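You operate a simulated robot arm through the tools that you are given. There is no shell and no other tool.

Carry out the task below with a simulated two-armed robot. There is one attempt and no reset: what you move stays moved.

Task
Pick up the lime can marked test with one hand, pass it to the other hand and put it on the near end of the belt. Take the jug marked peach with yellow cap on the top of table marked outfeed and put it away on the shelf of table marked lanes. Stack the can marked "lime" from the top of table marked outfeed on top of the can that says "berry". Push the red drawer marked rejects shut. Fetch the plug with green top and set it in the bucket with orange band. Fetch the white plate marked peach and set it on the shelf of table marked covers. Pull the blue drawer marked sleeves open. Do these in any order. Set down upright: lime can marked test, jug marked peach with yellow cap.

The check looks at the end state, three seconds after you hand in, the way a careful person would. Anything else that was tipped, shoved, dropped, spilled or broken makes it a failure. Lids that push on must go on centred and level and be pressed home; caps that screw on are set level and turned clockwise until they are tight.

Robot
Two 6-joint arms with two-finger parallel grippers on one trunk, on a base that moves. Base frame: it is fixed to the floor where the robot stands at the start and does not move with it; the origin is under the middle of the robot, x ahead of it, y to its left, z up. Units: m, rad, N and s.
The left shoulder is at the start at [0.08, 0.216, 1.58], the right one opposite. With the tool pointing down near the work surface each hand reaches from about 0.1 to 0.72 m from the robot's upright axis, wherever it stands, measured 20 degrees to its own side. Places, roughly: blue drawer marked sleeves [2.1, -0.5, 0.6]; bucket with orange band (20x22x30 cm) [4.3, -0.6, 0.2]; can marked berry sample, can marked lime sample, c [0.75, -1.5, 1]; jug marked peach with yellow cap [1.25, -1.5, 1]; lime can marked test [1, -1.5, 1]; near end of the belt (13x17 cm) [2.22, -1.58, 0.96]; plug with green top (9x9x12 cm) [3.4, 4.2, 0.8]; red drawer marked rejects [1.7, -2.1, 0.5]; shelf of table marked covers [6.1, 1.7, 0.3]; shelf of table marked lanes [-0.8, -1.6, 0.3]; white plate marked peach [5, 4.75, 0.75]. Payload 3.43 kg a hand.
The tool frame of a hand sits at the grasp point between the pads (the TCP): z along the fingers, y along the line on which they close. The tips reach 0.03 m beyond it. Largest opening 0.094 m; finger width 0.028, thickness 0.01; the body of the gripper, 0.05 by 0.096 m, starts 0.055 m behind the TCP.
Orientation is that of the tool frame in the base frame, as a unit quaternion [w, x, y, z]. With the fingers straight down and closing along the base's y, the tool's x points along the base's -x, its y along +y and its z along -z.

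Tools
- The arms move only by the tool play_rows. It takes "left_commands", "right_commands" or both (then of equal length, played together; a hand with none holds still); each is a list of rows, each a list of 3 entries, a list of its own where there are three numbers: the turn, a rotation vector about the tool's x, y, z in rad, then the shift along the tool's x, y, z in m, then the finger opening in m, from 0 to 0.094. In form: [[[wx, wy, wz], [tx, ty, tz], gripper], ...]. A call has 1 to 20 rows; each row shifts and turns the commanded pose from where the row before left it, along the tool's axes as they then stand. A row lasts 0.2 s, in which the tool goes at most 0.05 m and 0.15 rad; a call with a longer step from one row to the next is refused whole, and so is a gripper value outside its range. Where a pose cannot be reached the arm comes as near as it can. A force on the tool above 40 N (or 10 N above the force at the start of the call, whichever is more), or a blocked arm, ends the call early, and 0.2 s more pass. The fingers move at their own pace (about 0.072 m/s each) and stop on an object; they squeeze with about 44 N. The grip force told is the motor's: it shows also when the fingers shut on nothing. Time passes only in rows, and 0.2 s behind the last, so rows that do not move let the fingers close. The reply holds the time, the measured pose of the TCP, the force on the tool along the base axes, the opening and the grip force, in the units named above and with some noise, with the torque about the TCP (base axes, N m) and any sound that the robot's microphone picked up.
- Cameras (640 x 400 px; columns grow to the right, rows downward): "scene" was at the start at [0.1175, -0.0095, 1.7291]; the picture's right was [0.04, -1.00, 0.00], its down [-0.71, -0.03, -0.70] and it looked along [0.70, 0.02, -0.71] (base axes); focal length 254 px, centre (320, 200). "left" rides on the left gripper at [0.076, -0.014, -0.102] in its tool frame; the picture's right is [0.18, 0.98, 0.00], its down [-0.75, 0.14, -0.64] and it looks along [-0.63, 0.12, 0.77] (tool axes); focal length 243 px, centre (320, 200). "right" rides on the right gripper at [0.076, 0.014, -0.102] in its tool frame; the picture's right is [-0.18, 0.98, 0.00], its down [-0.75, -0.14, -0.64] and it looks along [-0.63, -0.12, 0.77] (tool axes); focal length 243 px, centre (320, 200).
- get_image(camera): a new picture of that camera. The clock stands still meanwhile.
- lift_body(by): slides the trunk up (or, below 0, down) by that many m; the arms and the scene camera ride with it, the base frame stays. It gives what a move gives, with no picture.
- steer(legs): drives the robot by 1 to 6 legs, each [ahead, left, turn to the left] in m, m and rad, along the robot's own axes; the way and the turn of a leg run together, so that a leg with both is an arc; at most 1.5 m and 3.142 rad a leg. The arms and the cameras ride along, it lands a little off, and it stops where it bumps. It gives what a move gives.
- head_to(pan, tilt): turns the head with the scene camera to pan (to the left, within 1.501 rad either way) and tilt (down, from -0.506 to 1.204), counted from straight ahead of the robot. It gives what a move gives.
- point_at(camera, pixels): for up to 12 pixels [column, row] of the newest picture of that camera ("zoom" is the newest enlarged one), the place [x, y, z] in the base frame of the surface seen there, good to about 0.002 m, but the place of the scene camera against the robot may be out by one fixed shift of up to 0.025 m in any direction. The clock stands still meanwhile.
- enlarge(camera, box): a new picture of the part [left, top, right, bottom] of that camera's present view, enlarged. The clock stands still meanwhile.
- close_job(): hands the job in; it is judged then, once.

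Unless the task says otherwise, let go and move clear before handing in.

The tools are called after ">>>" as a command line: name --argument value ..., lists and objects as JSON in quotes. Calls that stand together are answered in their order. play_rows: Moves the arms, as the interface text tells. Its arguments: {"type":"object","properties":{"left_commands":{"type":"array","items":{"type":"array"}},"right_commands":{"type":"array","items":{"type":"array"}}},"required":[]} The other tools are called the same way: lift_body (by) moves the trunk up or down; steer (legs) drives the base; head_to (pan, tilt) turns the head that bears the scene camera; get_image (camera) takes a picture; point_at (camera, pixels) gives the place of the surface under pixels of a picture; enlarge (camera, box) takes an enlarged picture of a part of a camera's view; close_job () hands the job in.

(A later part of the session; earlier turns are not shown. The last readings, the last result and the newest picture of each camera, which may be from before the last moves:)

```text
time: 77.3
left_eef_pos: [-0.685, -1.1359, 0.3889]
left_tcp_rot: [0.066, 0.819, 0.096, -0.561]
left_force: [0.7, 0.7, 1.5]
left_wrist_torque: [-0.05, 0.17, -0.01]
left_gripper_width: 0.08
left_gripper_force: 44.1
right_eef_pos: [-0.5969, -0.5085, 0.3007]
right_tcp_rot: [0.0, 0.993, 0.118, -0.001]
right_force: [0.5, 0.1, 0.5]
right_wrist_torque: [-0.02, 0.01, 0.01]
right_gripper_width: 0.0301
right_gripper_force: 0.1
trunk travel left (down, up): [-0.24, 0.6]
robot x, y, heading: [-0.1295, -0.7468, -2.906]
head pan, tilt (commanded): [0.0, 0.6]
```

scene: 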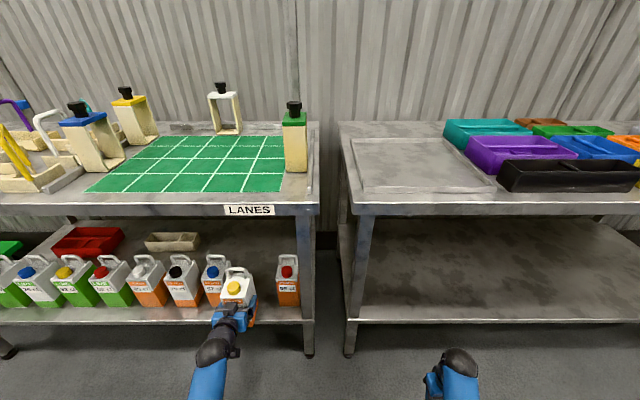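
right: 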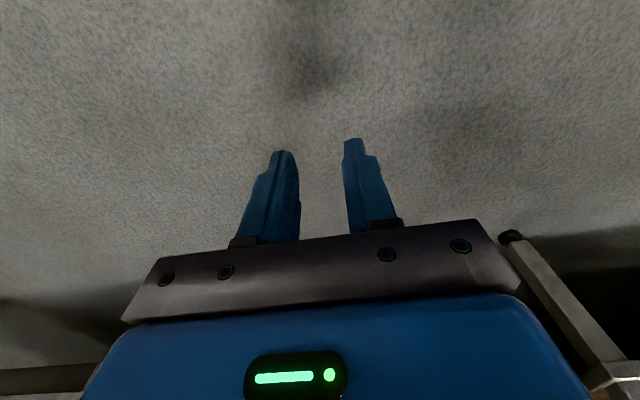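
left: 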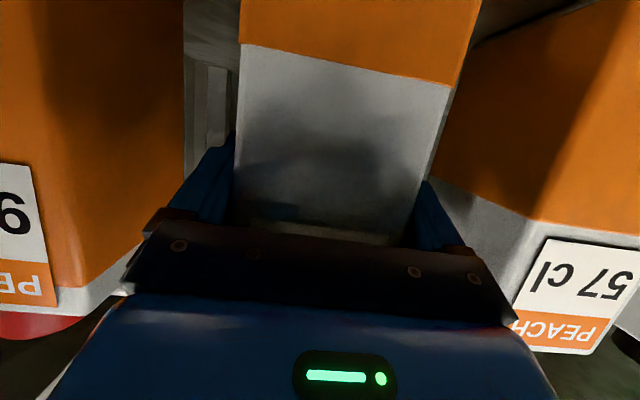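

Contact reached (force rose to +1.5 N). Open the fingers and check.

>>> play_rows --left_commands '[[[0, 0, 0], [0.0003, 0, 0.0001], 0.05], [[0, 0, 0], [0, 0, 0], 0.082], [[0, 0, 0], [0, 0, 0], 0.088], [[0, 0, 0], [0, 0, 0], 0.094], [[0, 0, 0], [0, 0, 0], 0.094]]'

>>> get_image --camera "left"

```text
time: 78.5
left_eef_pos: [-0.6854, -1.1345, 0.3894]
left_tcp_rot: [0.066, 0.82, 0.097, -0.561]
left_force: [0.1, -0.3, 0.3]
left_wrist_torque: [0.02, 0.0, 0.0]
left_gripper_width: 0.0939
left_gripper_force: 0.0
right_eef_pos: [-0.5956, -0.5093, 0.3001]
right_tcp_rot: [0.0, 0.993, 0.117, -0.001]
right_force: [0.5, -0.1, 0.1]
right_wrist_torque: [0.01, 0.0, 0.05]
right_gripper_width: 0.0301
right_gripper_force: 0.2
trunk travel left (down, up): [-0.24, 0.6]
robot x, y, heading: [-0.1253, -0.7451, -2.909]
head pan, tilt (commanded): [0.0, 0.6]
```

```text
taken
```

left: 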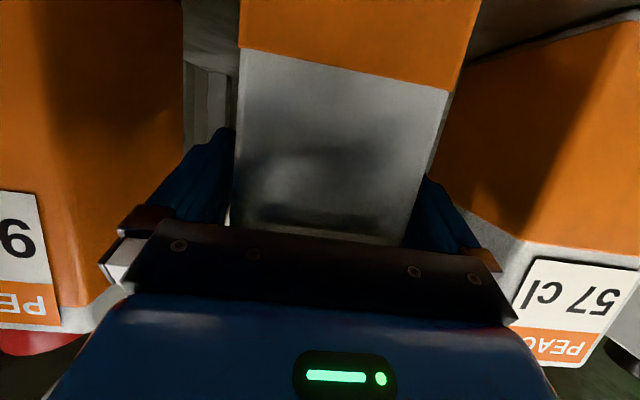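

Released. Withdraw the hand straight back horizontally.

>>> play_rows --left_commands '[[[0, 0, 0], [0.0072, 0, -0.0186], 0.094], [[0, 0, 0], [0.0109, 0, -0.028], 0.094], [[0, 0, 0], [0.0145, 0, -0.0373], 0.094], [[0, 0, 0], [0.0145, 0, -0.0373], 0.094], [[0, 0, 0], [0, 0, 0], 0.094]]'

>>> steer --legs '[[-0.3, 0, 0]]'

>>> get_image --camera "scene"

>>> enlarge --camera "scene" --box '[180, 160, 340, 300]'

```text
time: 79.7
left_eef_pos: [-0.5581, -1.1039, 0.3882]
left_tcp_rot: [0.065, 0.82, 0.096, -0.56]
left_force: [0.7, -0.5, 0.0]
left_wrist_torque: [0.0, 0.01, 0.0]
left_gripper_width: 0.0937
left_gripper_force: 0.0
right_eef_pos: [-0.5966, -0.5088, 0.3009]
right_tcp_rot: [0.002, 0.993, 0.118, -0.002]
right_force: [-0.3, -0.1, 0.2]
right_wrist_torque: [0.02, 0.02, -0.02]
right_gripper_width: 0.0299
right_gripper_force: 0.0
trunk travel left (down, up): [-0.24, 0.6]
robot x, y, heading: [-0.1255, -0.7466, -2.912]
head pan, tilt (commanded): [0.0, 0.6]
```

```text
time: 81.7
left_eef_pos: [-0.2659, -1.0324, 0.3886]
left_tcp_rot: [0.064, 0.821, 0.094, -0.56]
left_force: [-0.2, 0.3, 0.1]
left_wrist_torque: [0.01, -0.05, 0.0]
left_gripper_width: 0.094
left_gripper_force: 0.0
right_eef_pos: [-0.3021, -0.438, 0.2995]
right_tcp_rot: [0.0, 0.993, 0.115, -0.002]
right_force: [-0.8, 0.1, 0.8]
right_wrist_torque: [-0.01, -0.01, 0.02]
right_gripper_width: 0.0299
right_gripper_force: 0.1
trunk travel left (down, up): [-0.24, 0.6]
robot x, y, heading: [0.1697, -0.6726, -2.911]
head pan, tilt (commanded): [0.0, 0.6]
```

```text
taken
```

scene: 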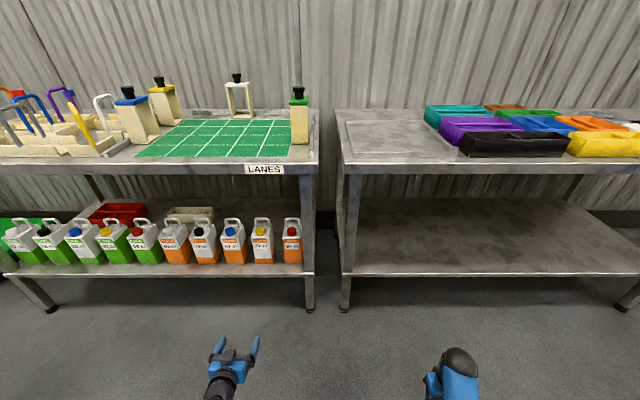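

```text
2.86 times, centred on (260, 230) of scene
```

zoom: 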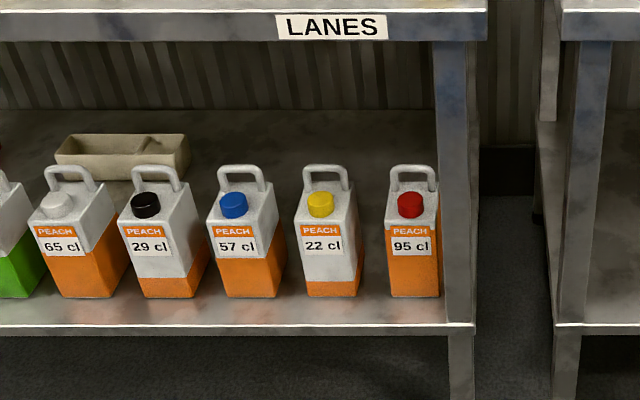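

The 22 cl jug stands neatly between 57 cl and 95 cl. Next the lime test can: raise the trunk, turn back toward the outfeed table and look at the belt area.

>>> lift_body --by 0.4

>>> lift_body --by 0.2

>>> steer --legs '[[0, 0, 1.574], [0.1, 0.6, 0]]'

>>> head_to --pan 0.6 --tilt 0.4

>>> get_image --camera "scene"

```text
time: 85.6
left_eef_pos: [-0.2668, -1.0329, 0.7899]
left_tcp_rot: [0.066, 0.82, 0.095, -0.561]
left_force: [-0.2, -0.1, 0.4]
left_wrist_torque: [0.01, -0.02, -0.02]
left_gripper_width: 0.0941
left_gripper_force: 0.0
right_eef_pos: [-0.3023, -0.4382, 0.7011]
right_tcp_rot: [0.001, 0.993, 0.115, -0.002]
right_force: [0.2, 0.6, -0.1]
right_wrist_torque: [0.03, 0.01, -0.01]
right_gripper_width: 0.0301
right_gripper_force: 0.0
trunk travel left (down, up): [-0.64, 0.2]
robot x, y, heading: [0.1691, -0.676, -2.909]
head pan, tilt (commanded): [0.0, 0.6]
```

```text
time: 87.7
left_eef_pos: [-0.2666, -1.0327, 0.9899]
left_tcp_rot: [0.065, 0.82, 0.095, -0.561]
left_force: [0.4, -0.6, -0.2]
left_wrist_torque: [-0.01, -0.01, 0.04]
left_gripper_width: 0.0938
left_gripper_force: 0.0
right_eef_pos: [-0.3021, -0.4379, 0.8997]
right_tcp_rot: [0.0, 0.993, 0.114, -0.002]
right_force: [0.2, 1.0, 1.0]
right_wrist_torque: [0.0, 0.02, 0.02]
right_gripper_width: 0.0298
right_gripper_force: 0.0
trunk travel left (down, up): [-0.84, 0.0]
robot x, y, heading: [0.1661, -0.6776, -2.917]
head pan, tilt (commanded): [0.0, 0.6]
```

```text
time: 95.0
left_eef_pos: [1.1399, -1.0347, 0.9896]
left_tcp_rot: [0.45, 0.5, 0.657, -0.341]
left_force: [0.2, 0.1, 0.4]
left_wrist_torque: [-0.03, -0.03, -0.04]
left_gripper_width: 0.094
left_gripper_force: 0.1
right_eef_pos: [0.5471, -1.096, 0.8999]
right_tcp_rot: [0.002, 0.605, 0.797, 0.001]
right_force: [0.4, -0.8, -0.3]
right_wrist_torque: [0.0, 0.02, -0.04]
right_gripper_width: 0.0299
right_gripper_force: 0.0
trunk travel left (down, up): [-0.84, 0.0]
robot x, y, heading: [0.7679, -0.6162, -1.297]
head pan, tilt (commanded): [0.0, 0.6]
```

```text
time: 96.0
left_eef_pos: [1.1417, -1.0349, 0.9888]
left_tcp_rot: [0.449, 0.499, 0.657, -0.342]
left_force: [-1.0, -0.1, -0.6]
left_wrist_torque: [0.03, 0.02, 0.03]
left_gripper_width: 0.0939
left_gripper_force: 0.1
right_eef_pos: [0.5483, -1.096, 0.8999]
right_tcp_rot: [0.001, 0.604, 0.797, -0.001]
right_force: [-0.2, 0.1, 0.6]
right_wrist_torque: [0.02, 0.02, 0.01]
right_gripper_width: 0.0302
right_gripper_force: 0.2
trunk travel left (down, up): [-0.84, 0.0]
robot x, y, heading: [0.7672, -0.6154, -1.298]
head pan, tilt (commanded): [0.6, 0.4]
```

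```text
taken
```

scene: 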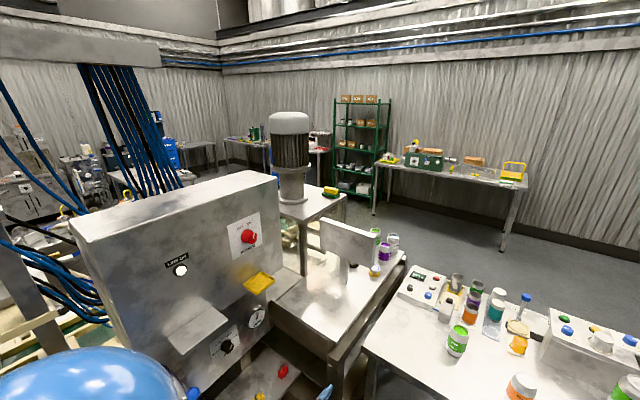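

>>> point_at --camera "scene" --pixels '[[290, 238], [285, 255], [315, 262], [320, 300], [345, 240], [330, 192], [300, 210], [385, 270], [403, 255], [345, 350], [385, 235], [365, 262]]'

>>> enlarge --camera "scene" --box '[250, 170, 430, 300]'

```text
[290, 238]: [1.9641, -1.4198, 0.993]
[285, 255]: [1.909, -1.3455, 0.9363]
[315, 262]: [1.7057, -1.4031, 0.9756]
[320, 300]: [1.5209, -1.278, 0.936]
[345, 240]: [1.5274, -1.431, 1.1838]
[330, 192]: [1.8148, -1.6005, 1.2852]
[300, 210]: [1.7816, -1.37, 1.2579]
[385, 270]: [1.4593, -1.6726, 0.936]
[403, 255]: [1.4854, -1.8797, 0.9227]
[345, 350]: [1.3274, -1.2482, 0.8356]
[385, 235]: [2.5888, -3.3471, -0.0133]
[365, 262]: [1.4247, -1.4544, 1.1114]
```

```text
3.08 times, centred on (340, 235) of scene
```

zoom: 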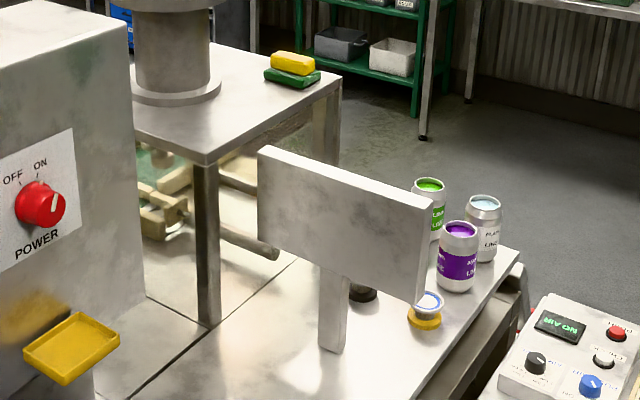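

The belt end lies beyond the motor stand, not reachable from here; I'll first fetch the lime test can with the right hand (top grasp) and hand it to the left (tilted). First raise both hands in free space.

>>> play_rows --right_commands '[[[0, 0, 0], [-0.033, 0.018, -0.027], 0.06], [[0, 0, 0], [-0.033, 0.018, -0.027], 0.094], [[0, 0, 0], [-0.033, 0.018, -0.027], 0.094], [[0, 0, 0], [-0.033, 0.018, -0.027], 0.094], [[0, 0, 0], [-0.033, 0.018, -0.027], 0.094], [[0, 0, 0], [-0.033, 0.018, -0.027], 0.094], [[0, 0, 0], [0, 0, 0], 0.094]]' --left_commands '[[[0, 0, 0], [-0.03, -0.02, -0.0116], 0.094], [[0, 0, 0], [-0.03, -0.02, -0.0116], 0.094], [[0, 0, 0], [-0.03, -0.02, -0.0116], 0.094], [[0, 0, 0], [0, 0, 0], 0.094], [[0, 0, 0], [0, 0, 0], 0.094], [[0, 0, 0], [0, 0, 0], 0.094], [[0, 0, 0], [0, 0, 0], 0.094]]'

>>> steer --legs '[[0, 0, -0.039], [0.36, 0.084, 0]]'

>>> head_to --pan 0.1 --tilt 0.8

>>> get_image --camera "scene"

>>> get_image --camera "right"

```text
time: 97.7
left_eef_pos: [1.082, -1.0489, 1.085]
left_tcp_rot: [0.449, 0.499, 0.658, -0.341]
left_force: [-0.4, 0.4, 0.3]
left_wrist_torque: [0.04, 0.02, 0.03]
left_gripper_width: 0.0941
left_gripper_force: 0.0
right_eef_pos: [0.7044, -1.2572, 1.0637]
right_tcp_rot: [0.002, 0.604, 0.797, -0.001]
right_force: [0.6, 0.1, -0.1]
right_wrist_torque: [0.04, 0.0, 0.0]
right_gripper_width: 0.0941
right_gripper_force: 0.0
trunk travel left (down, up): [-0.84, 0.0]
robot x, y, heading: [0.7678, -0.6158, -1.297]
head pan, tilt (commanded): [0.6, 0.4]
```

```text
time: 100.4
left_eef_pos: [1.2283, -1.397, 1.0859]
left_tcp_rot: [0.443, 0.512, 0.647, -0.35]
left_force: [-0.1, 0.2, 0.1]
left_wrist_torque: [0.01, -0.03, 0.01]
left_gripper_width: 0.0941
left_gripper_force: 0.0
right_eef_pos: [0.841, -1.5888, 1.0642]
right_tcp_rot: [0.002, 0.621, 0.784, -0.002]
right_force: [-0.7, -0.4, 0.1]
right_wrist_torque: [-0.03, -0.01, 0.01]
right_gripper_width: 0.094
right_gripper_force: 0.0
trunk travel left (down, up): [-0.84, 0.0]
robot x, y, heading: [0.9335, -0.9519, -1.337]
head pan, tilt (commanded): [0.6, 0.4]
```

```text
time: 101.4
left_eef_pos: [1.229, -1.3997, 1.0845]
left_tcp_rot: [0.442, 0.512, 0.649, -0.348]
left_force: [-0.1, 0.4, 0.4]
left_wrist_torque: [0.02, 0.03, 0.02]
left_gripper_width: 0.0941
left_gripper_force: 0.0
right_eef_pos: [0.843, -1.5923, 1.0633]
right_tcp_rot: [0.001, 0.622, 0.783, 0.0]
right_force: [0.6, -0.7, 0.5]
right_wrist_torque: [0.02, 0.02, -0.01]
right_gripper_width: 0.0937
right_gripper_force: 0.0
trunk travel left (down, up): [-0.84, 0.0]
robot x, y, heading: [0.9331, -0.9565, -1.336]
head pan, tilt (commanded): [0.099, 0.799]
```

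```text
taken
```

scene: 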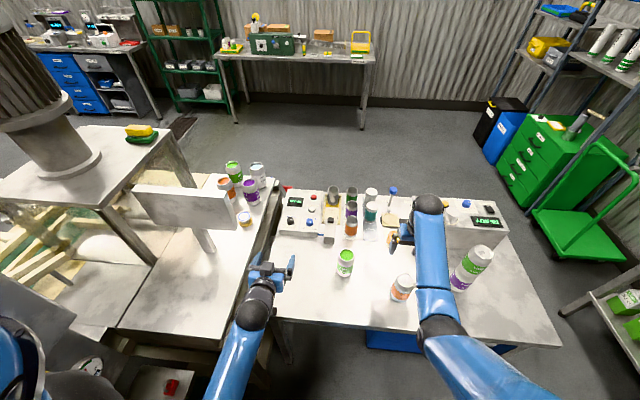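

```text
taken
```

right: 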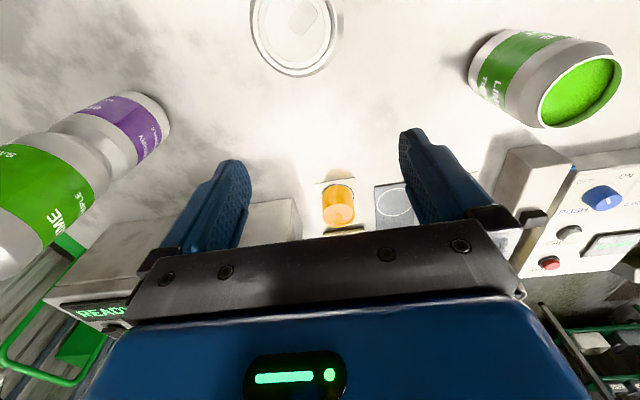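

Lime test can's open top is at (580,90) in the right view. Measure its rim and centre.

>>> point_at --camera "right" --pixels '[[582, 90], [541, 105], [620, 78], [590, 58], [565, 124], [480, 75], [553, 78]]'

```text
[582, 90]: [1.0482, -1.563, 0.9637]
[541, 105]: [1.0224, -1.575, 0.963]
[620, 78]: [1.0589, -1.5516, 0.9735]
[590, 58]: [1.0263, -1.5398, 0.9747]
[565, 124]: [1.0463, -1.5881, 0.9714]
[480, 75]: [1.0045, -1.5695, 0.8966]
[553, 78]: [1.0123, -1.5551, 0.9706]
```

Rim centre (1.036,-1.564), rim z 0.9745. Move right hand above it.

>>> play_rows --right_commands '[[[0, 0, 0], [-0.0032, 0.039, 0], 0.094], [[0, 0, 0], [-0.0032, 0.039, 0], 0.094], [[0, 0, 0], [-0.0032, 0.039, 0], 0.094], [[0, 0, 0], [-0.0032, 0.039, 0], 0.094], [[0, 0, 0], [-0.0032, 0.039, 0], 0.094], [[0, 0, 0], [0, 0, 0], 0.094]]'

>>> get_image --camera "right"

```text
time: 102.8
left_eef_pos: [1.2299, -1.4002, 1.0855]
left_tcp_rot: [0.442, 0.513, 0.647, -0.35]
left_force: [-0.3, 0.2, -0.3]
left_wrist_torque: [-0.04, 0.02, 0.04]
left_gripper_width: 0.094
left_gripper_force: 0.1
right_eef_pos: [1.0386, -1.56, 1.0641]
right_tcp_rot: [0.0, 0.621, 0.784, 0.0]
right_force: [-0.2, 0.7, -0.1]
right_wrist_torque: [0.0, 0.02, -0.01]
right_gripper_width: 0.0939
right_gripper_force: 0.1
trunk travel left (down, up): [-0.84, 0.0]
robot x, y, heading: [0.9297, -0.9512, -1.339]
head pan, tilt (commanded): [0.099, 0.799]
```

```text
taken
```

right: 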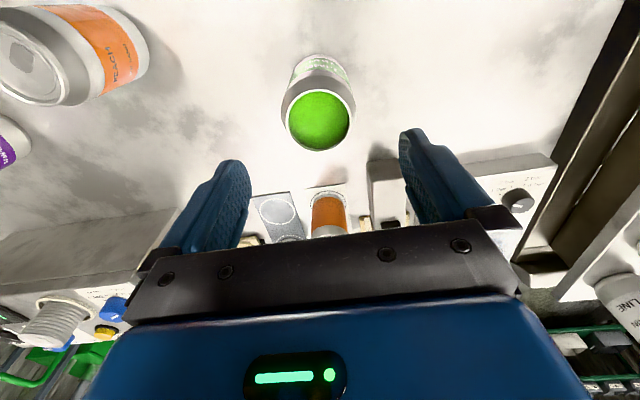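

>>> point_at --camera "right" --pixels '[[286, 112], [351, 108], [317, 86], [317, 152], [318, 120], [318, 62]]'

```text
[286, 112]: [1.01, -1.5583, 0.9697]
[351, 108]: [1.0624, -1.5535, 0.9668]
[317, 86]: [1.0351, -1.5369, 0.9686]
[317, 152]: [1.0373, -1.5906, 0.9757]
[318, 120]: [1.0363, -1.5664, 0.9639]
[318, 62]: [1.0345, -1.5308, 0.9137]
```

Centre confirmed. Correct 4 mm and descend to z≈0.96 (high grasp), then close.

>>> play_rows --right_commands '[[[0, 0, 0], [-0.0034, -0.0031, 0.02], 0.094], [[0, 0, 0], [0, 0, 0.035], 0.094], [[0, 0, 0], [0, 0, 0.03], 0.094], [[0, 0, 0], [0, 0, 0.0196], 0.094], [[0, 0, 0], [0, 0, 0], 0.094], [[0, 0, 0], [0, 0, 0], 0.04], [[0, 0, 0], [0, 0, 0], 0.04], [[0, 0, 0], [0, 0, 0], 0.04]]'

>>> get_image --camera "right"

```text
time: 104.6
left_eef_pos: [1.2301, -1.3982, 1.0859]
left_tcp_rot: [0.442, 0.513, 0.647, -0.351]
left_force: [-1.2, 0.8, -0.5]
left_wrist_torque: [0.0, -0.04, -0.01]
left_gripper_width: 0.094
left_gripper_force: 0.2
right_eef_pos: [1.0351, -1.566, 0.9602]
right_tcp_rot: [0.001, 0.621, 0.784, -0.002]
right_force: [2.0, -0.5, 1.3]
right_wrist_torque: [-0.03, -0.06, 0.01]
right_gripper_width: 0.0665
right_gripper_force: 43.5
trunk travel left (down, up): [-0.84, 0.0]
robot x, y, heading: [0.9331, -0.9528, -1.34]
head pan, tilt (commanded): [0.099, 0.799]
```

```text
taken
```

right: 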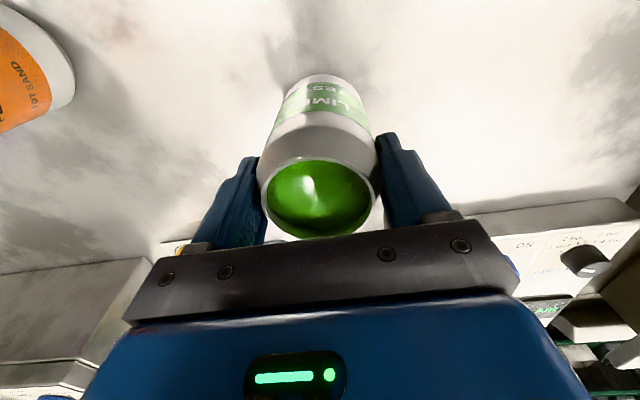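

Grasped at 0.0665 m. Lift slowly 0.1 m, then back the robot away from the table.

>>> play_rows --right_commands '[[[0, 0, 0], [0, 0, -0.01], 0.04], [[0, 0, 0], [0, 0, -0.02], 0.04], [[0, 0, 0], [0, 0, -0.025], 0.04], [[0, 0, 0], [0, 0, -0.025], 0.04], [[0, 0, 0], [0, 0, -0.02], 0.04], [[0, 0, 0], [0, 0, 0], 0.04]]'

>>> steer --legs '[[-0.3, 0, 0]]'

>>> get_image --camera "scene"

>>> get_image --camera "left"

```text
time: 106.0
left_eef_pos: [1.2305, -1.3999, 1.0855]
left_tcp_rot: [0.442, 0.513, 0.647, -0.35]
left_force: [-0.1, -0.1, -0.3]
left_wrist_torque: [0.01, -0.04, 0.04]
left_gripper_width: 0.0941
left_gripper_force: 0.0
right_eef_pos: [1.034, -1.5685, 1.0585]
right_tcp_rot: [0.001, 0.622, 0.783, 0.0]
right_force: [0.1, -0.3, -3.5]
right_wrist_torque: [-0.03, -0.01, -0.01]
right_gripper_width: 0.0666
right_gripper_force: 44.2
trunk travel left (down, up): [-0.84, 0.0]
robot x, y, heading: [0.9298, -0.9544, -1.34]
head pan, tilt (commanded): [0.099, 0.799]
```

```text
time: 108.0
left_eef_pos: [1.1625, -1.1118, 1.0831]
left_tcp_rot: [0.442, 0.513, 0.648, -0.349]
left_force: [-0.7, -0.2, 0.2]
left_wrist_torque: [-0.02, 0.03, 0.02]
left_gripper_width: 0.0939
left_gripper_force: 0.0
right_eef_pos: [0.9677, -1.2797, 1.0568]
right_tcp_rot: [-0.001, 0.621, 0.784, 0.0]
right_force: [-0.4, 0.3, -4.3]
right_wrist_torque: [-0.01, -0.02, 0.02]
right_gripper_width: 0.0663
right_gripper_force: 43.8
trunk travel left (down, up): [-0.84, 0.0]
robot x, y, heading: [0.8623, -0.662, -1.34]
head pan, tilt (commanded): [0.099, 0.799]
```

```text
taken
```

scene: 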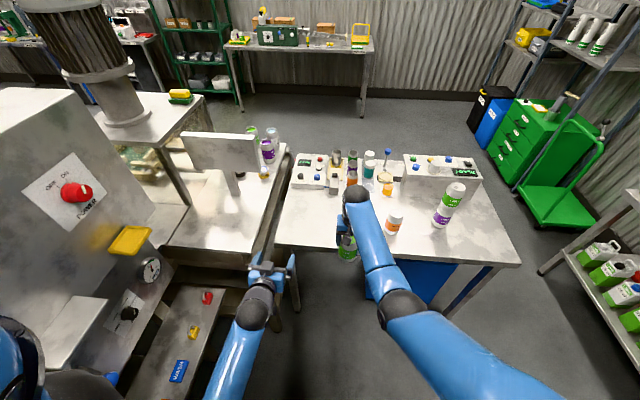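

```text
taken
```

left: 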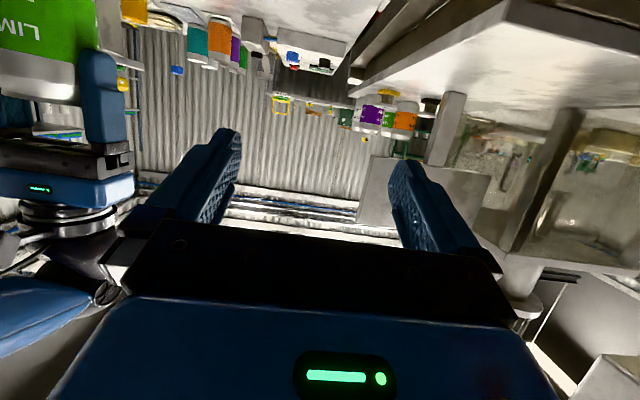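

The left camera sees the can in the right gripper. Check where the right forearm lies before bringing the left hand in.

>>> point_at --camera "scene" --pixels '[[400, 305], [380, 310], [425, 300], [372, 235], [358, 205], [350, 200], [440, 330], [255, 300], [240, 340], [348, 245]]'

```text
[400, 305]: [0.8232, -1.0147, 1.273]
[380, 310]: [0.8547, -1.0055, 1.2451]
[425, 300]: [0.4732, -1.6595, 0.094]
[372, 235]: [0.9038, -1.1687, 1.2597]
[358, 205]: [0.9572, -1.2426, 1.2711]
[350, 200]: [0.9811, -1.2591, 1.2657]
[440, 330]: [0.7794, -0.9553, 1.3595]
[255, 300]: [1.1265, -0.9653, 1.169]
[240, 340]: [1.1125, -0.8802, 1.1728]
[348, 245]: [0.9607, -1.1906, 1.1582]
```

Right forearm is at z≥1.17, so the left hand fits below it. Bring the left hand to the centre line, 0.13 m short of the can, at z≈1.0.

>>> play_rows --left_commands '[[[0, 0, 0], [0.0136, -0.038, 0.0023], 0.094], [[0, 0, 0], [0.0136, -0.038, 0.0023], 0.094], [[0, 0, 0], [0.0136, -0.038, 0.0023], 0.094], [[0, 0, 0], [0.0136, -0.038, 0.0023], 0.094], [[0, 0, 0], [0.0136, -0.038, 0.0023], 0.094], [[0, 0, 0], [0.0136, -0.038, 0.0023], 0.094], [[0, 0, 0], [0, 0, 0], 0.094]]'

>>> get_image --camera "left"

>>> get_image --camera "scene"

```text
time: 109.6
left_eef_pos: [0.9354, -1.143, 1.0044]
left_tcp_rot: [0.443, 0.512, 0.648, -0.35]
left_force: [-0.9, -0.4, -0.7]
left_wrist_torque: [-0.01, 0.01, -0.03]
left_gripper_width: 0.0939
left_gripper_force: 0.1
right_eef_pos: [0.9659, -1.2768, 1.0604]
right_tcp_rot: [0.001, 0.62, 0.785, -0.001]
right_force: [0.2, 0.9, -3.3]
right_wrist_torque: [-0.01, 0.0, 0.02]
right_gripper_width: 0.0664
right_gripper_force: 44.2
trunk travel left (down, up): [-0.84, 0.0]
robot x, y, heading: [0.8628, -0.6645, -1.341]
head pan, tilt (commanded): [0.099, 0.799]
```

```text
taken
```

left: 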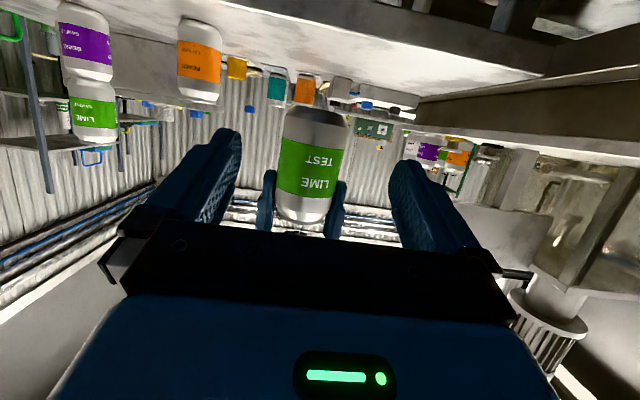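

```text
taken
```

scene: 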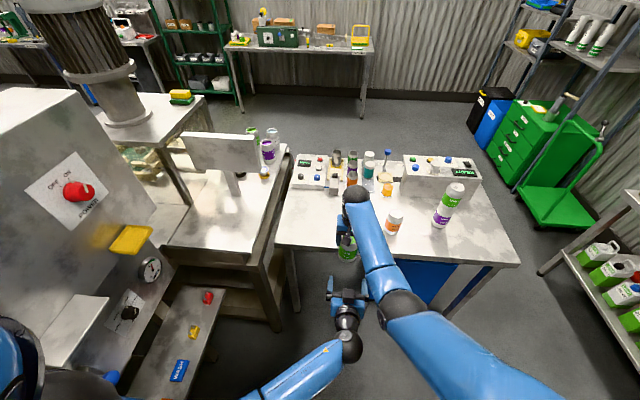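

The can sits centred between the left fingers (282–350 px). Measure its surface.

>>> point_at --camera "left" --pixels '[[314, 160], [284, 150], [342, 155], [315, 112], [307, 218], [268, 195], [338, 200], [280, 112], [350, 118]]'

```text
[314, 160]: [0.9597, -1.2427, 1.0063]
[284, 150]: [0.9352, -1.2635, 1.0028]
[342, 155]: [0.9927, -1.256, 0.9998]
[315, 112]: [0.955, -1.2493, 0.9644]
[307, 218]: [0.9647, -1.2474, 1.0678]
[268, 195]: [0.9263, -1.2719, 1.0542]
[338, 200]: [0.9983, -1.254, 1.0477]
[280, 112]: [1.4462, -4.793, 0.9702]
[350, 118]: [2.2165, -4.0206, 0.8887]
```

Straight ahead by 0.137 m puts the left fingers around the can, below the right fingertips. Advance.

>>> play_rows --left_commands '[[[0, 0, 0], [-0.0124, 0, 0.032], 0.094], [[0, 0, 0], [-0.0124, 0, 0.032], 0.094], [[0, 0, 0], [-0.0124, 0, 0.032], 0.094], [[0, 0, 0], [0, 0, 0], 0.094]]'

>>> get_image --camera "left"

>>> get_image --camera "right"

```text
time: 110.6
left_eef_pos: [0.9586, -1.2443, 1.0011]
left_tcp_rot: [0.443, 0.512, 0.647, -0.35]
left_force: [0.3, -0.3, 1.1]
left_wrist_torque: [-0.03, -0.05, -0.02]
left_gripper_width: 0.094
left_gripper_force: 0.0
right_eef_pos: [0.967, -1.2777, 1.0596]
right_tcp_rot: [0.001, 0.62, 0.784, 0.0]
right_force: [0.3, -0.4, -3.7]
right_wrist_torque: [0.01, -0.03, -0.01]
right_gripper_width: 0.0666
right_gripper_force: 43.4
trunk travel left (down, up): [-0.84, 0.0]
robot x, y, heading: [0.864, -0.6607, -1.343]
head pan, tilt (commanded): [0.099, 0.799]
```

```text
taken
```

left: 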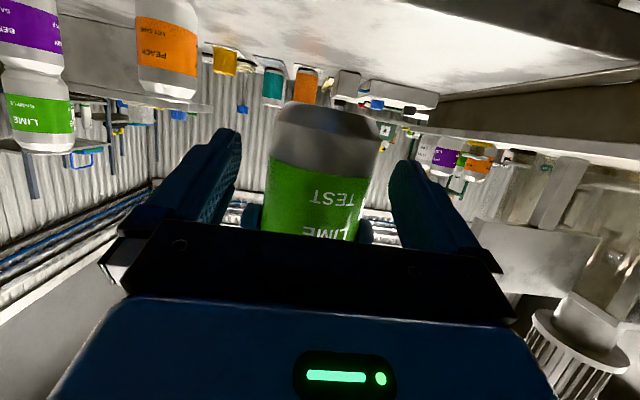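

```text
taken
```

right: 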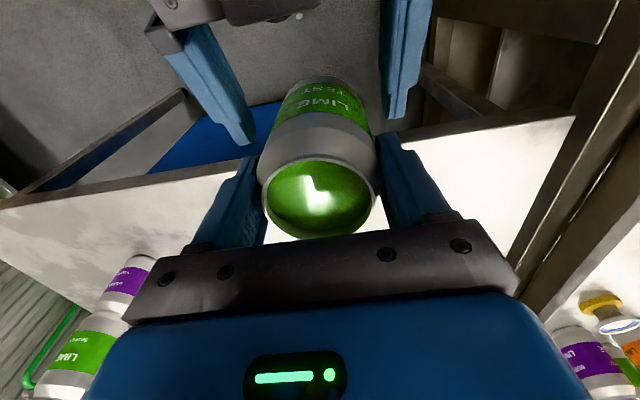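

Last 33 mm ahead, then close the left fingers on the can.

>>> play_rows --left_commands '[[[0, 0, 0], [-0.006, 0.001, 0.0154], 0.094], [[0, 0, 0], [-0.006, 0, 0.0154], 0.094], [[0, 0, 0], [0, 0, 0], 0.094]]'

>>> get_image --camera "right"

>>> get_image --camera "left"

```text
time: 111.4
left_eef_pos: [0.9684, -1.2765, 1.003]
left_tcp_rot: [0.442, 0.513, 0.647, -0.351]
left_force: [-0.8, -0.2, 0.1]
left_wrist_torque: [0.0, -0.01, -0.02]
left_gripper_width: 0.0939
left_gripper_force: 0.0
right_eef_pos: [0.9667, -1.2763, 1.0589]
right_tcp_rot: [0.001, 0.621, 0.784, -0.001]
right_force: [0.1, -0.1, -3.6]
right_wrist_torque: [-0.01, -0.01, 0.0]
right_gripper_width: 0.0663
right_gripper_force: 44.4
trunk travel left (down, up): [-0.84, 0.0]
robot x, y, heading: [0.871, -0.6632, -1.337]
head pan, tilt (commanded): [0.099, 0.799]
```

```text
taken
```

right: 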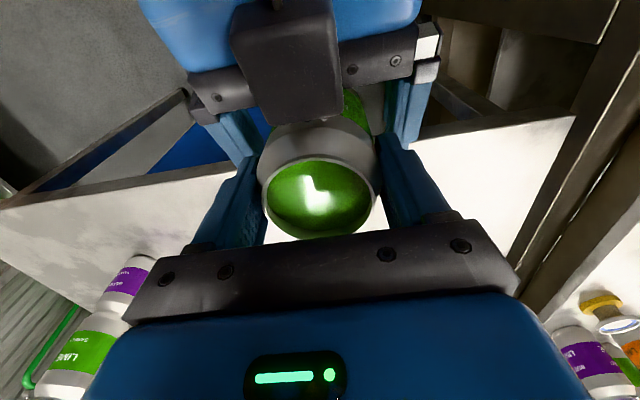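

```text
taken
```

left: 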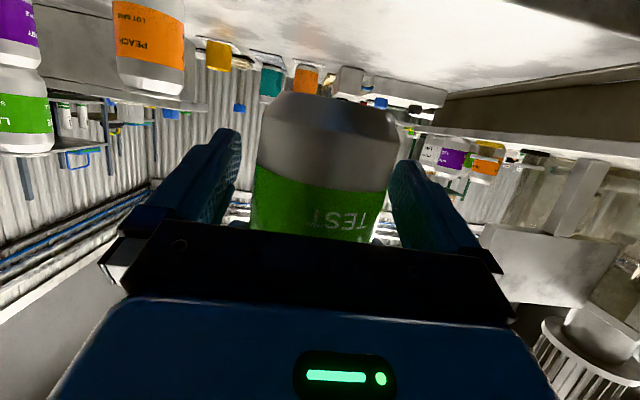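

Left fingers flank the can below the right ones. Close the left gripper.

>>> play_rows --left_commands '[[[0, 0, 0], [0, 0, 0], 0.08], [[0, 0, 0], [0, 0, 0], 0.06], [[0, 0, 0], [0, 0, 0], 0.045], [[0, 0, 0], [0, 0, 0], 0.04], [[0, 0, 0], [0, 0, 0], 0.04]]'

```text
time: 112.6
left_eef_pos: [0.9677, -1.2775, 1.0028]
left_tcp_rot: [0.442, 0.513, 0.647, -0.35]
left_force: [-6.5, -5.7, 0.0]
left_wrist_torque: [0.32, -0.6, 0.31]
left_gripper_width: 0.0697
left_gripper_force: 43.9
right_eef_pos: [0.9675, -1.2762, 1.0586]
right_tcp_rot: [0.001, 0.621, 0.784, 0.0]
right_force: [6.2, 5.0, -0.6]
right_wrist_torque: [-0.03, 0.31, -0.28]
right_gripper_width: 0.0663
right_gripper_force: 44.1
trunk travel left (down, up): [-0.84, 0.0]
robot x, y, heading: [0.8652, -0.6614, -1.341]
head pan, tilt (commanded): [0.099, 0.799]
```

Both hands hold the can. Open the right gripper while the left holds.

>>> play_rows --right_commands '[[[0, 0, 0], [0, 0, 0], 0.068], [[0, 0, 0], [0, 0, 0], 0.072], [[0, 0, 0], [0, 0, 0], 0.08], [[0, 0, 0], [0, 0, 0], 0.094], [[0, 0, 0], [0, 0, 0], 0.094]]'

>>> get_image --camera "right"

>>> get_image --camera "left"

```text
time: 113.8
left_eef_pos: [0.9672, -1.2773, 1.0032]
left_tcp_rot: [0.442, 0.513, 0.647, -0.35]
left_force: [-0.1, -0.2, -0.1]
left_wrist_torque: [-0.02, 0.05, 0.0]
left_gripper_width: 0.0695
left_gripper_force: 43.6
right_eef_pos: [0.9665, -1.2765, 1.0599]
right_tcp_rot: [0.0, 0.621, 0.784, -0.001]
right_force: [-0.6, 1.3, 0.3]
right_wrist_torque: [-0.04, -0.01, 0.01]
right_gripper_width: 0.0938
right_gripper_force: 0.0
trunk travel left (down, up): [-0.84, 0.0]
robot x, y, heading: [0.8624, -0.6644, -1.335]
head pan, tilt (commanded): [0.099, 0.799]
```

```text
taken
```

right: 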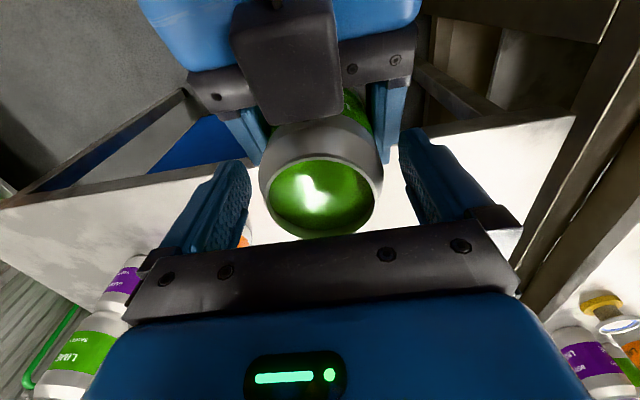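

```text
taken
```

left: 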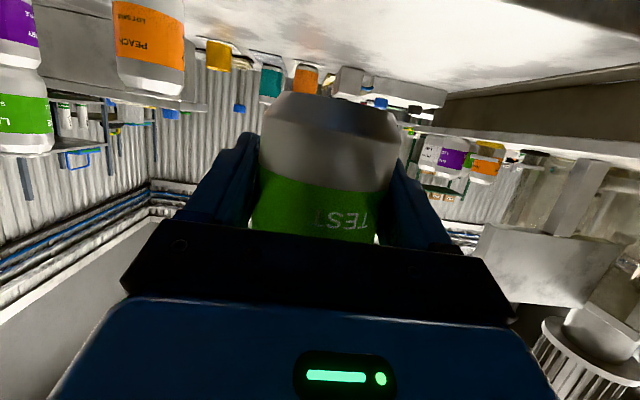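

The right fingers are open; check the load on the left hand settles.

>>> play_rows --left_commands '[[[0, 0, 0], [0, 0, 0], 0.04], [[0, 0, 0], [0, 0, 0], 0.04]]'

>>> enlarge --camera "right" --box '[180, 60, 460, 260]'

```text
time: 114.4
left_eef_pos: [0.9686, -1.2763, 1.0031]
left_tcp_rot: [0.442, 0.513, 0.648, -0.35]
left_force: [-0.1, 0.3, 0.0]
left_wrist_torque: [-0.04, 0.02, 0.0]
left_gripper_width: 0.0694
left_gripper_force: 43.7
right_eef_pos: [0.9682, -1.2763, 1.059]
right_tcp_rot: [0.001, 0.62, 0.784, -0.001]
right_force: [0.2, -0.9, 0.4]
right_wrist_torque: [0.04, 0.03, -0.01]
right_gripper_width: 0.0941
right_gripper_force: 0.0
trunk travel left (down, up): [-0.84, 0.0]
robot x, y, heading: [0.8636, -0.6594, -1.339]
head pan, tilt (commanded): [0.099, 0.799]
```

```text
2.00 times, centred on (320, 160) of right
```

zoom: 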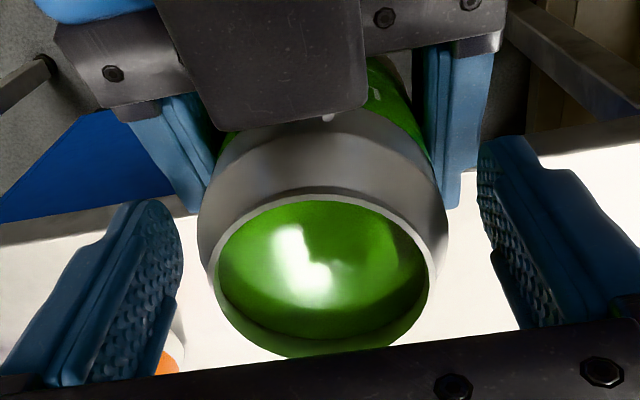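

The left hand reads no load though the can hasn't moved; raise the right hand clear and look more closely before relying on the grip.

>>> play_rows --right_commands '[[[0, 0, 0], [0, 0, -0.015], 0.094], [[0, 0, 0], [0, 0, -0.02], 0.094], [[0, 0, 0], [0, 0, 0], 0.094]]'

>>> get_image --camera "right"

>>> enlarge --camera "scene" --box '[290, 180, 420, 370]'

```text
time: 115.2
left_eef_pos: [0.9677, -1.2767, 1.0015]
left_tcp_rot: [0.442, 0.512, 0.648, -0.35]
left_force: [0.1, -0.1, -0.1]
left_wrist_torque: [-0.01, -0.01, 0.0]
left_gripper_width: 0.0694
left_gripper_force: 44.6
right_eef_pos: [0.9679, -1.275, 1.0933]
right_tcp_rot: [0.001, 0.62, 0.785, -0.001]
right_force: [-0.2, -0.3, 0.5]
right_wrist_torque: [0.03, 0.02, 0.0]
right_gripper_width: 0.0942
right_gripper_force: 0.1
trunk travel left (down, up): [-0.84, 0.0]
robot x, y, heading: [0.8652, -0.6625, -1.338]
head pan, tilt (commanded): [0.099, 0.799]
```

```text
taken
```

right: 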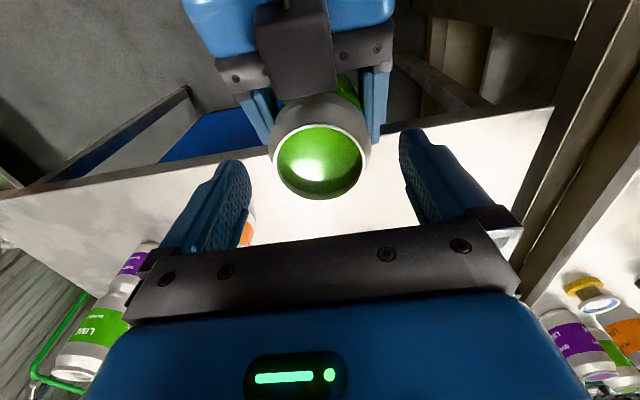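

```text
2.11 times, centred on (355, 275) of scene
```

zoom: 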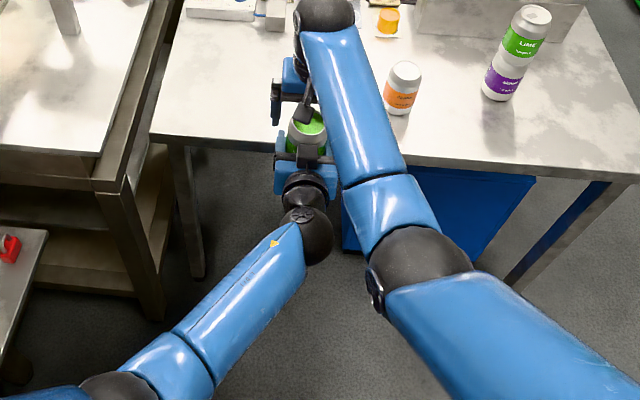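

The can clearly stays with the left hand. Move the right hand up and away to the side, then lift the left slightly and read the load.

>>> play_rows --right_commands '[[[0, 0, 0], [0, 0, -0.015], 0.094], [[0, 0, 0], [0, -0.04, 0], 0.094], [[0, 0, 0], [0, -0.045, 0], 0.094], [[0, 0, 0], [0, -0.045, 0], 0.094], [[0, 0, 0], [0, -0.045, 0], 0.094], [[0, 0, 0], [0, -0.045, 0], 0.094], [[0, 0, 0], [0, 0, 0], 0.094]]' --left_commands '[[[0, 0, 0], [0, 0, 0], 0.04], [[0, 0, 0], [0, 0, 0], 0.04], [[0, 0, 0], [0, 0, 0], 0.04], [[0, 0, 0], [0, 0, 0], 0.04], [[0, 0, 0], [0, 0, 0], 0.04], [[0, 0, 0], [-0.0093, 0, -0.0036], 0.04], [[0, 0, 0], [0, 0, 0], 0.04]]'

>>> get_image --camera "right"

>>> enlarge --camera "scene" --box '[290, 180, 420, 320]'

```text
time: 116.8
left_eef_pos: [0.9684, -1.2776, 1.013]
left_tcp_rot: [0.442, 0.513, 0.647, -0.35]
left_force: [0.1, 0.2, -3.1]
left_wrist_torque: [0.01, 0.03, 0.02]
left_gripper_width: 0.0696
left_gripper_force: 44.0
right_eef_pos: [0.7524, -1.3267, 1.1099]
right_tcp_rot: [0.001, 0.621, 0.784, -0.001]
right_force: [0.2, 0.3, -0.1]
right_wrist_torque: [0.05, -0.02, -0.01]
right_gripper_width: 0.0941
right_gripper_force: 0.0
trunk travel left (down, up): [-0.84, 0.0]
robot x, y, heading: [0.8669, -0.6644, -1.336]
head pan, tilt (commanded): [0.099, 0.799]
```

```text
taken
```

right: 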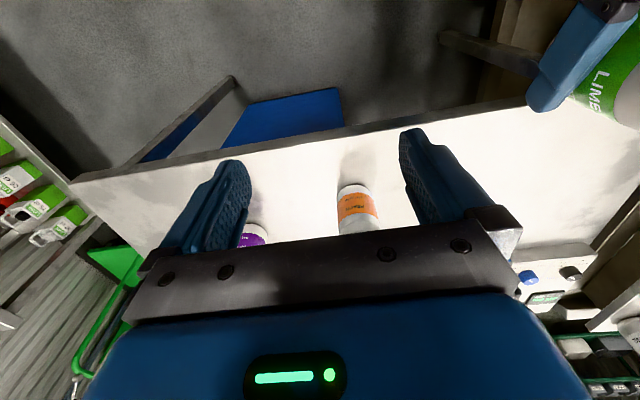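

```text
2.86 times, centred on (355, 250) of scene
```

zoom: 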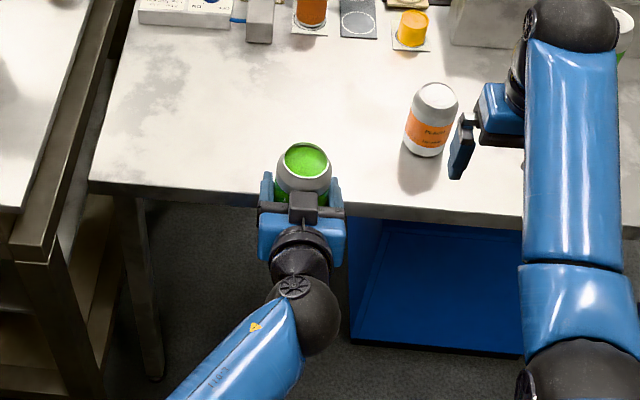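

Now the left hand carries the load (−3.1 N); handover done. Drive through the corridor between the outfeed and lanes tables to reach the belt's other side: first strafe to the corridor line.

>>> steer --legs '[[-0.2, -1.125, -0.004]]'

>>> head_to --pan 0.0 --tilt 0.7

>>> get_image --camera "scene"

```text
time: 122.5
left_eef_pos: [-0.1562, -1.3213, 1.0128]
left_tcp_rot: [0.437, 0.521, 0.642, -0.355]
left_force: [-0.2, 0.0, -3.3]
left_wrist_torque: [0.0, -0.02, -0.01]
left_gripper_width: 0.0693
left_gripper_force: 44.4
right_eef_pos: [-0.3723, -1.3648, 1.1085]
right_tcp_rot: [0.001, 0.63, 0.776, -0.001]
right_force: [-0.4, 0.1, -0.1]
right_wrist_torque: [0.02, 0.02, 0.0]
right_gripper_width: 0.094
right_gripper_force: 0.0
trunk travel left (down, up): [-0.84, 0.0]
robot x, y, heading: [-0.2434, -0.7046, -1.362]
head pan, tilt (commanded): [0.099, 0.799]
```

```text
time: 123.2
left_eef_pos: [-0.1565, -1.3209, 1.0124]
left_tcp_rot: [0.437, 0.521, 0.641, -0.355]
left_force: [0.0, 0.8, -4.1]
left_wrist_torque: [0.03, -0.01, 0.0]
left_gripper_width: 0.0695
left_gripper_force: 43.9
right_eef_pos: [-0.373, -1.3642, 1.1086]
right_tcp_rot: [0.0, 0.63, 0.777, -0.001]
right_force: [0.4, -0.3, 0.0]
right_wrist_torque: [0.0, -0.03, 0.0]
right_gripper_width: 0.0938
right_gripper_force: 0.0
trunk travel left (down, up): [-0.84, 0.0]
robot x, y, heading: [-0.2453, -0.7051, -1.356]
head pan, tilt (commanded): [0.0, 0.7]
```

```text
taken
```

scene: 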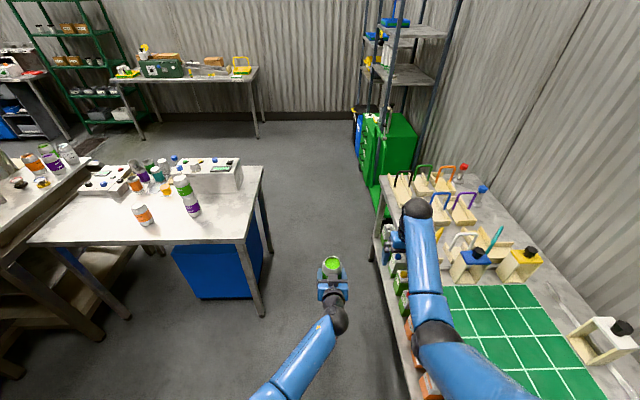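

The corridor ahead is clear on both sides. Drive forward in two legs.

>>> steer --legs '[[0.5, -0.03, 0.016], [0.6, 0, 0]]'

>>> get_image --camera "scene"

```text
time: 129.1
left_eef_pos: [0.0701, -2.3921, 1.0131]
left_tcp_rot: [0.442, 0.513, 0.647, -0.351]
left_force: [0.0, 0.0, -3.4]
left_wrist_torque: [-0.01, 0.0, 0.02]
left_gripper_width: 0.0696
left_gripper_force: 43.7
right_eef_pos: [-0.144, -2.4406, 1.1098]
right_tcp_rot: [0.001, 0.621, 0.784, -0.002]
right_force: [0.4, 0.5, 1.2]
right_wrist_torque: [-0.03, -0.01, 0.02]
right_gripper_width: 0.0942
right_gripper_force: 0.0
trunk travel left (down, up): [-0.84, 0.0]
robot x, y, heading: [-0.0305, -1.7778, -1.34]
head pan, tilt (commanded): [0.0, 0.7]
```

```text
taken
```

scene: 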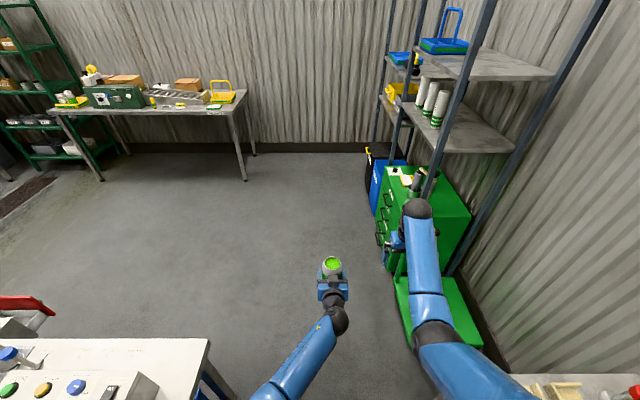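

>>> point_at --camera "scene" --pixels '[[383, 265], [395, 300], [400, 335], [376, 200], [470, 215], [385, 110], [210, 340], [45, 310], [15, 320], [245, 180]]'

```text
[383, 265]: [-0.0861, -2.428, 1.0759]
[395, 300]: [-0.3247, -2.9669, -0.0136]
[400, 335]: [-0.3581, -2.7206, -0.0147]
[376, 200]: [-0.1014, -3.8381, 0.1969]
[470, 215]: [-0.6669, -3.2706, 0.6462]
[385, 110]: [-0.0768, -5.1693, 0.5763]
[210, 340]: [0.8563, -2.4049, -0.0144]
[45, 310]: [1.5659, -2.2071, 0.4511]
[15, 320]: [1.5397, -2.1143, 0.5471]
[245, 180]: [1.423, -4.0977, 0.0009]
```

Floor ahead is clear; the red drawer shows at the lower left (1.55,-2.15,0.5). Continue forward, turn to face +x.

>>> steer --legs '[[0.9, 0, 0], [0, 0, 1.34], [0.7, 0, 0]]'

>>> head_to --pan 0.8 --tilt 0.5

>>> get_image --camera "scene"

```text
time: 140.6
left_eef_pos: [1.5052, -2.6813, 1.0123]
left_tcp_rot: [0.564, -0.003, 0.826, 0.002]
left_force: [-0.9, -0.3, -2.9]
left_wrist_torque: [-0.01, -0.02, -0.01]
left_gripper_width: 0.0694
left_gripper_force: 44.1
right_eef_pos: [1.5067, -2.9025, 1.1095]
right_tcp_rot: [0.001, -0.004, 1.0, 0.0]
right_force: [-1.1, 0.2, 0.5]
right_wrist_torque: [0.04, -0.01, 0.01]
right_gripper_width: 0.0941
right_gripper_force: 0.0
trunk travel left (down, up): [-0.84, 0.0]
robot x, y, heading: [0.8849, -2.6464, 0.012]
head pan, tilt (commanded): [0.0, 0.7]
```

```text
time: 141.8
left_eef_pos: [1.507, -2.6809, 1.0131]
left_tcp_rot: [0.563, -0.002, 0.826, 0.002]
left_force: [-0.6, 0.1, -4.4]
left_wrist_torque: [0.0, 0.0, -0.01]
left_gripper_width: 0.0694
left_gripper_force: 44.5
right_eef_pos: [1.5078, -2.9011, 1.1096]
right_tcp_rot: [0.001, -0.004, 1.0, 0.0]
right_force: [-0.8, -0.1, 0.7]
right_wrist_torque: [0.01, 0.02, 0.0]
right_gripper_width: 0.0941
right_gripper_force: 0.1
trunk travel left (down, up): [-0.84, 0.0]
robot x, y, heading: [0.8828, -2.6463, 0.013]
head pan, tilt (commanded): [0.799, 0.499]
```

```text
taken
```

scene: 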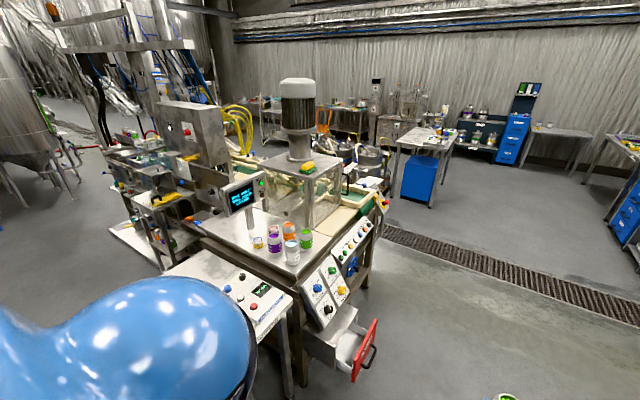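

Now the open red drawer (365,345) and the machine's far side are visible. Enlarge the belt end region.

>>> enlarge --camera "scene" --box '[220, 130, 420, 260]'

>>> enlarge --camera "scene" --box '[250, 220, 420, 390]'

>>> point_at --camera "scene" --pixels '[[345, 222], [355, 208], [380, 205], [365, 218], [330, 195], [368, 345], [345, 325], [310, 350], [370, 290], [380, 250], [300, 385], [340, 215]]'

```text
3.08 times, centred on (320, 195) of scene
```

zoom: 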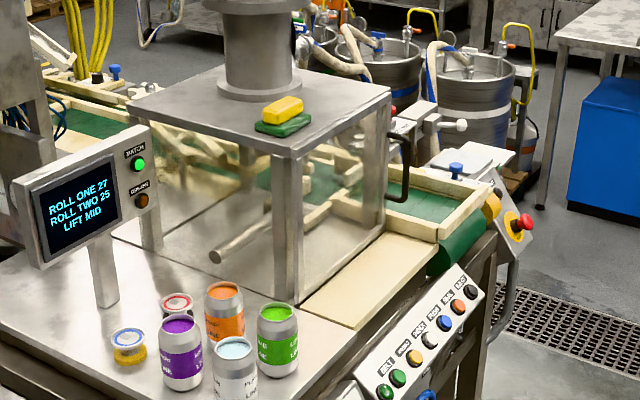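

```text
2.35 times, centred on (335, 305) of scene
```

zoom: 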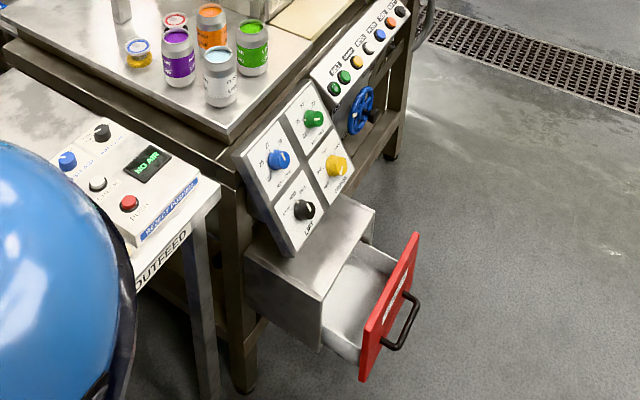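

```text
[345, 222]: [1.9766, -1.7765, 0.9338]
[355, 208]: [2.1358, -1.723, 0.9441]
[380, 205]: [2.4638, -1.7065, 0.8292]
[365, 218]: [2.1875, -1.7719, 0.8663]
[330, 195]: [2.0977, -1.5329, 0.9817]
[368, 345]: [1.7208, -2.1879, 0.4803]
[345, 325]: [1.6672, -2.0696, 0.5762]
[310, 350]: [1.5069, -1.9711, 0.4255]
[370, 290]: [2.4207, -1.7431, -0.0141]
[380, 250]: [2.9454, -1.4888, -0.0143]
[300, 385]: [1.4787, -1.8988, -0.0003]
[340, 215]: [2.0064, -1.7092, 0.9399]
```

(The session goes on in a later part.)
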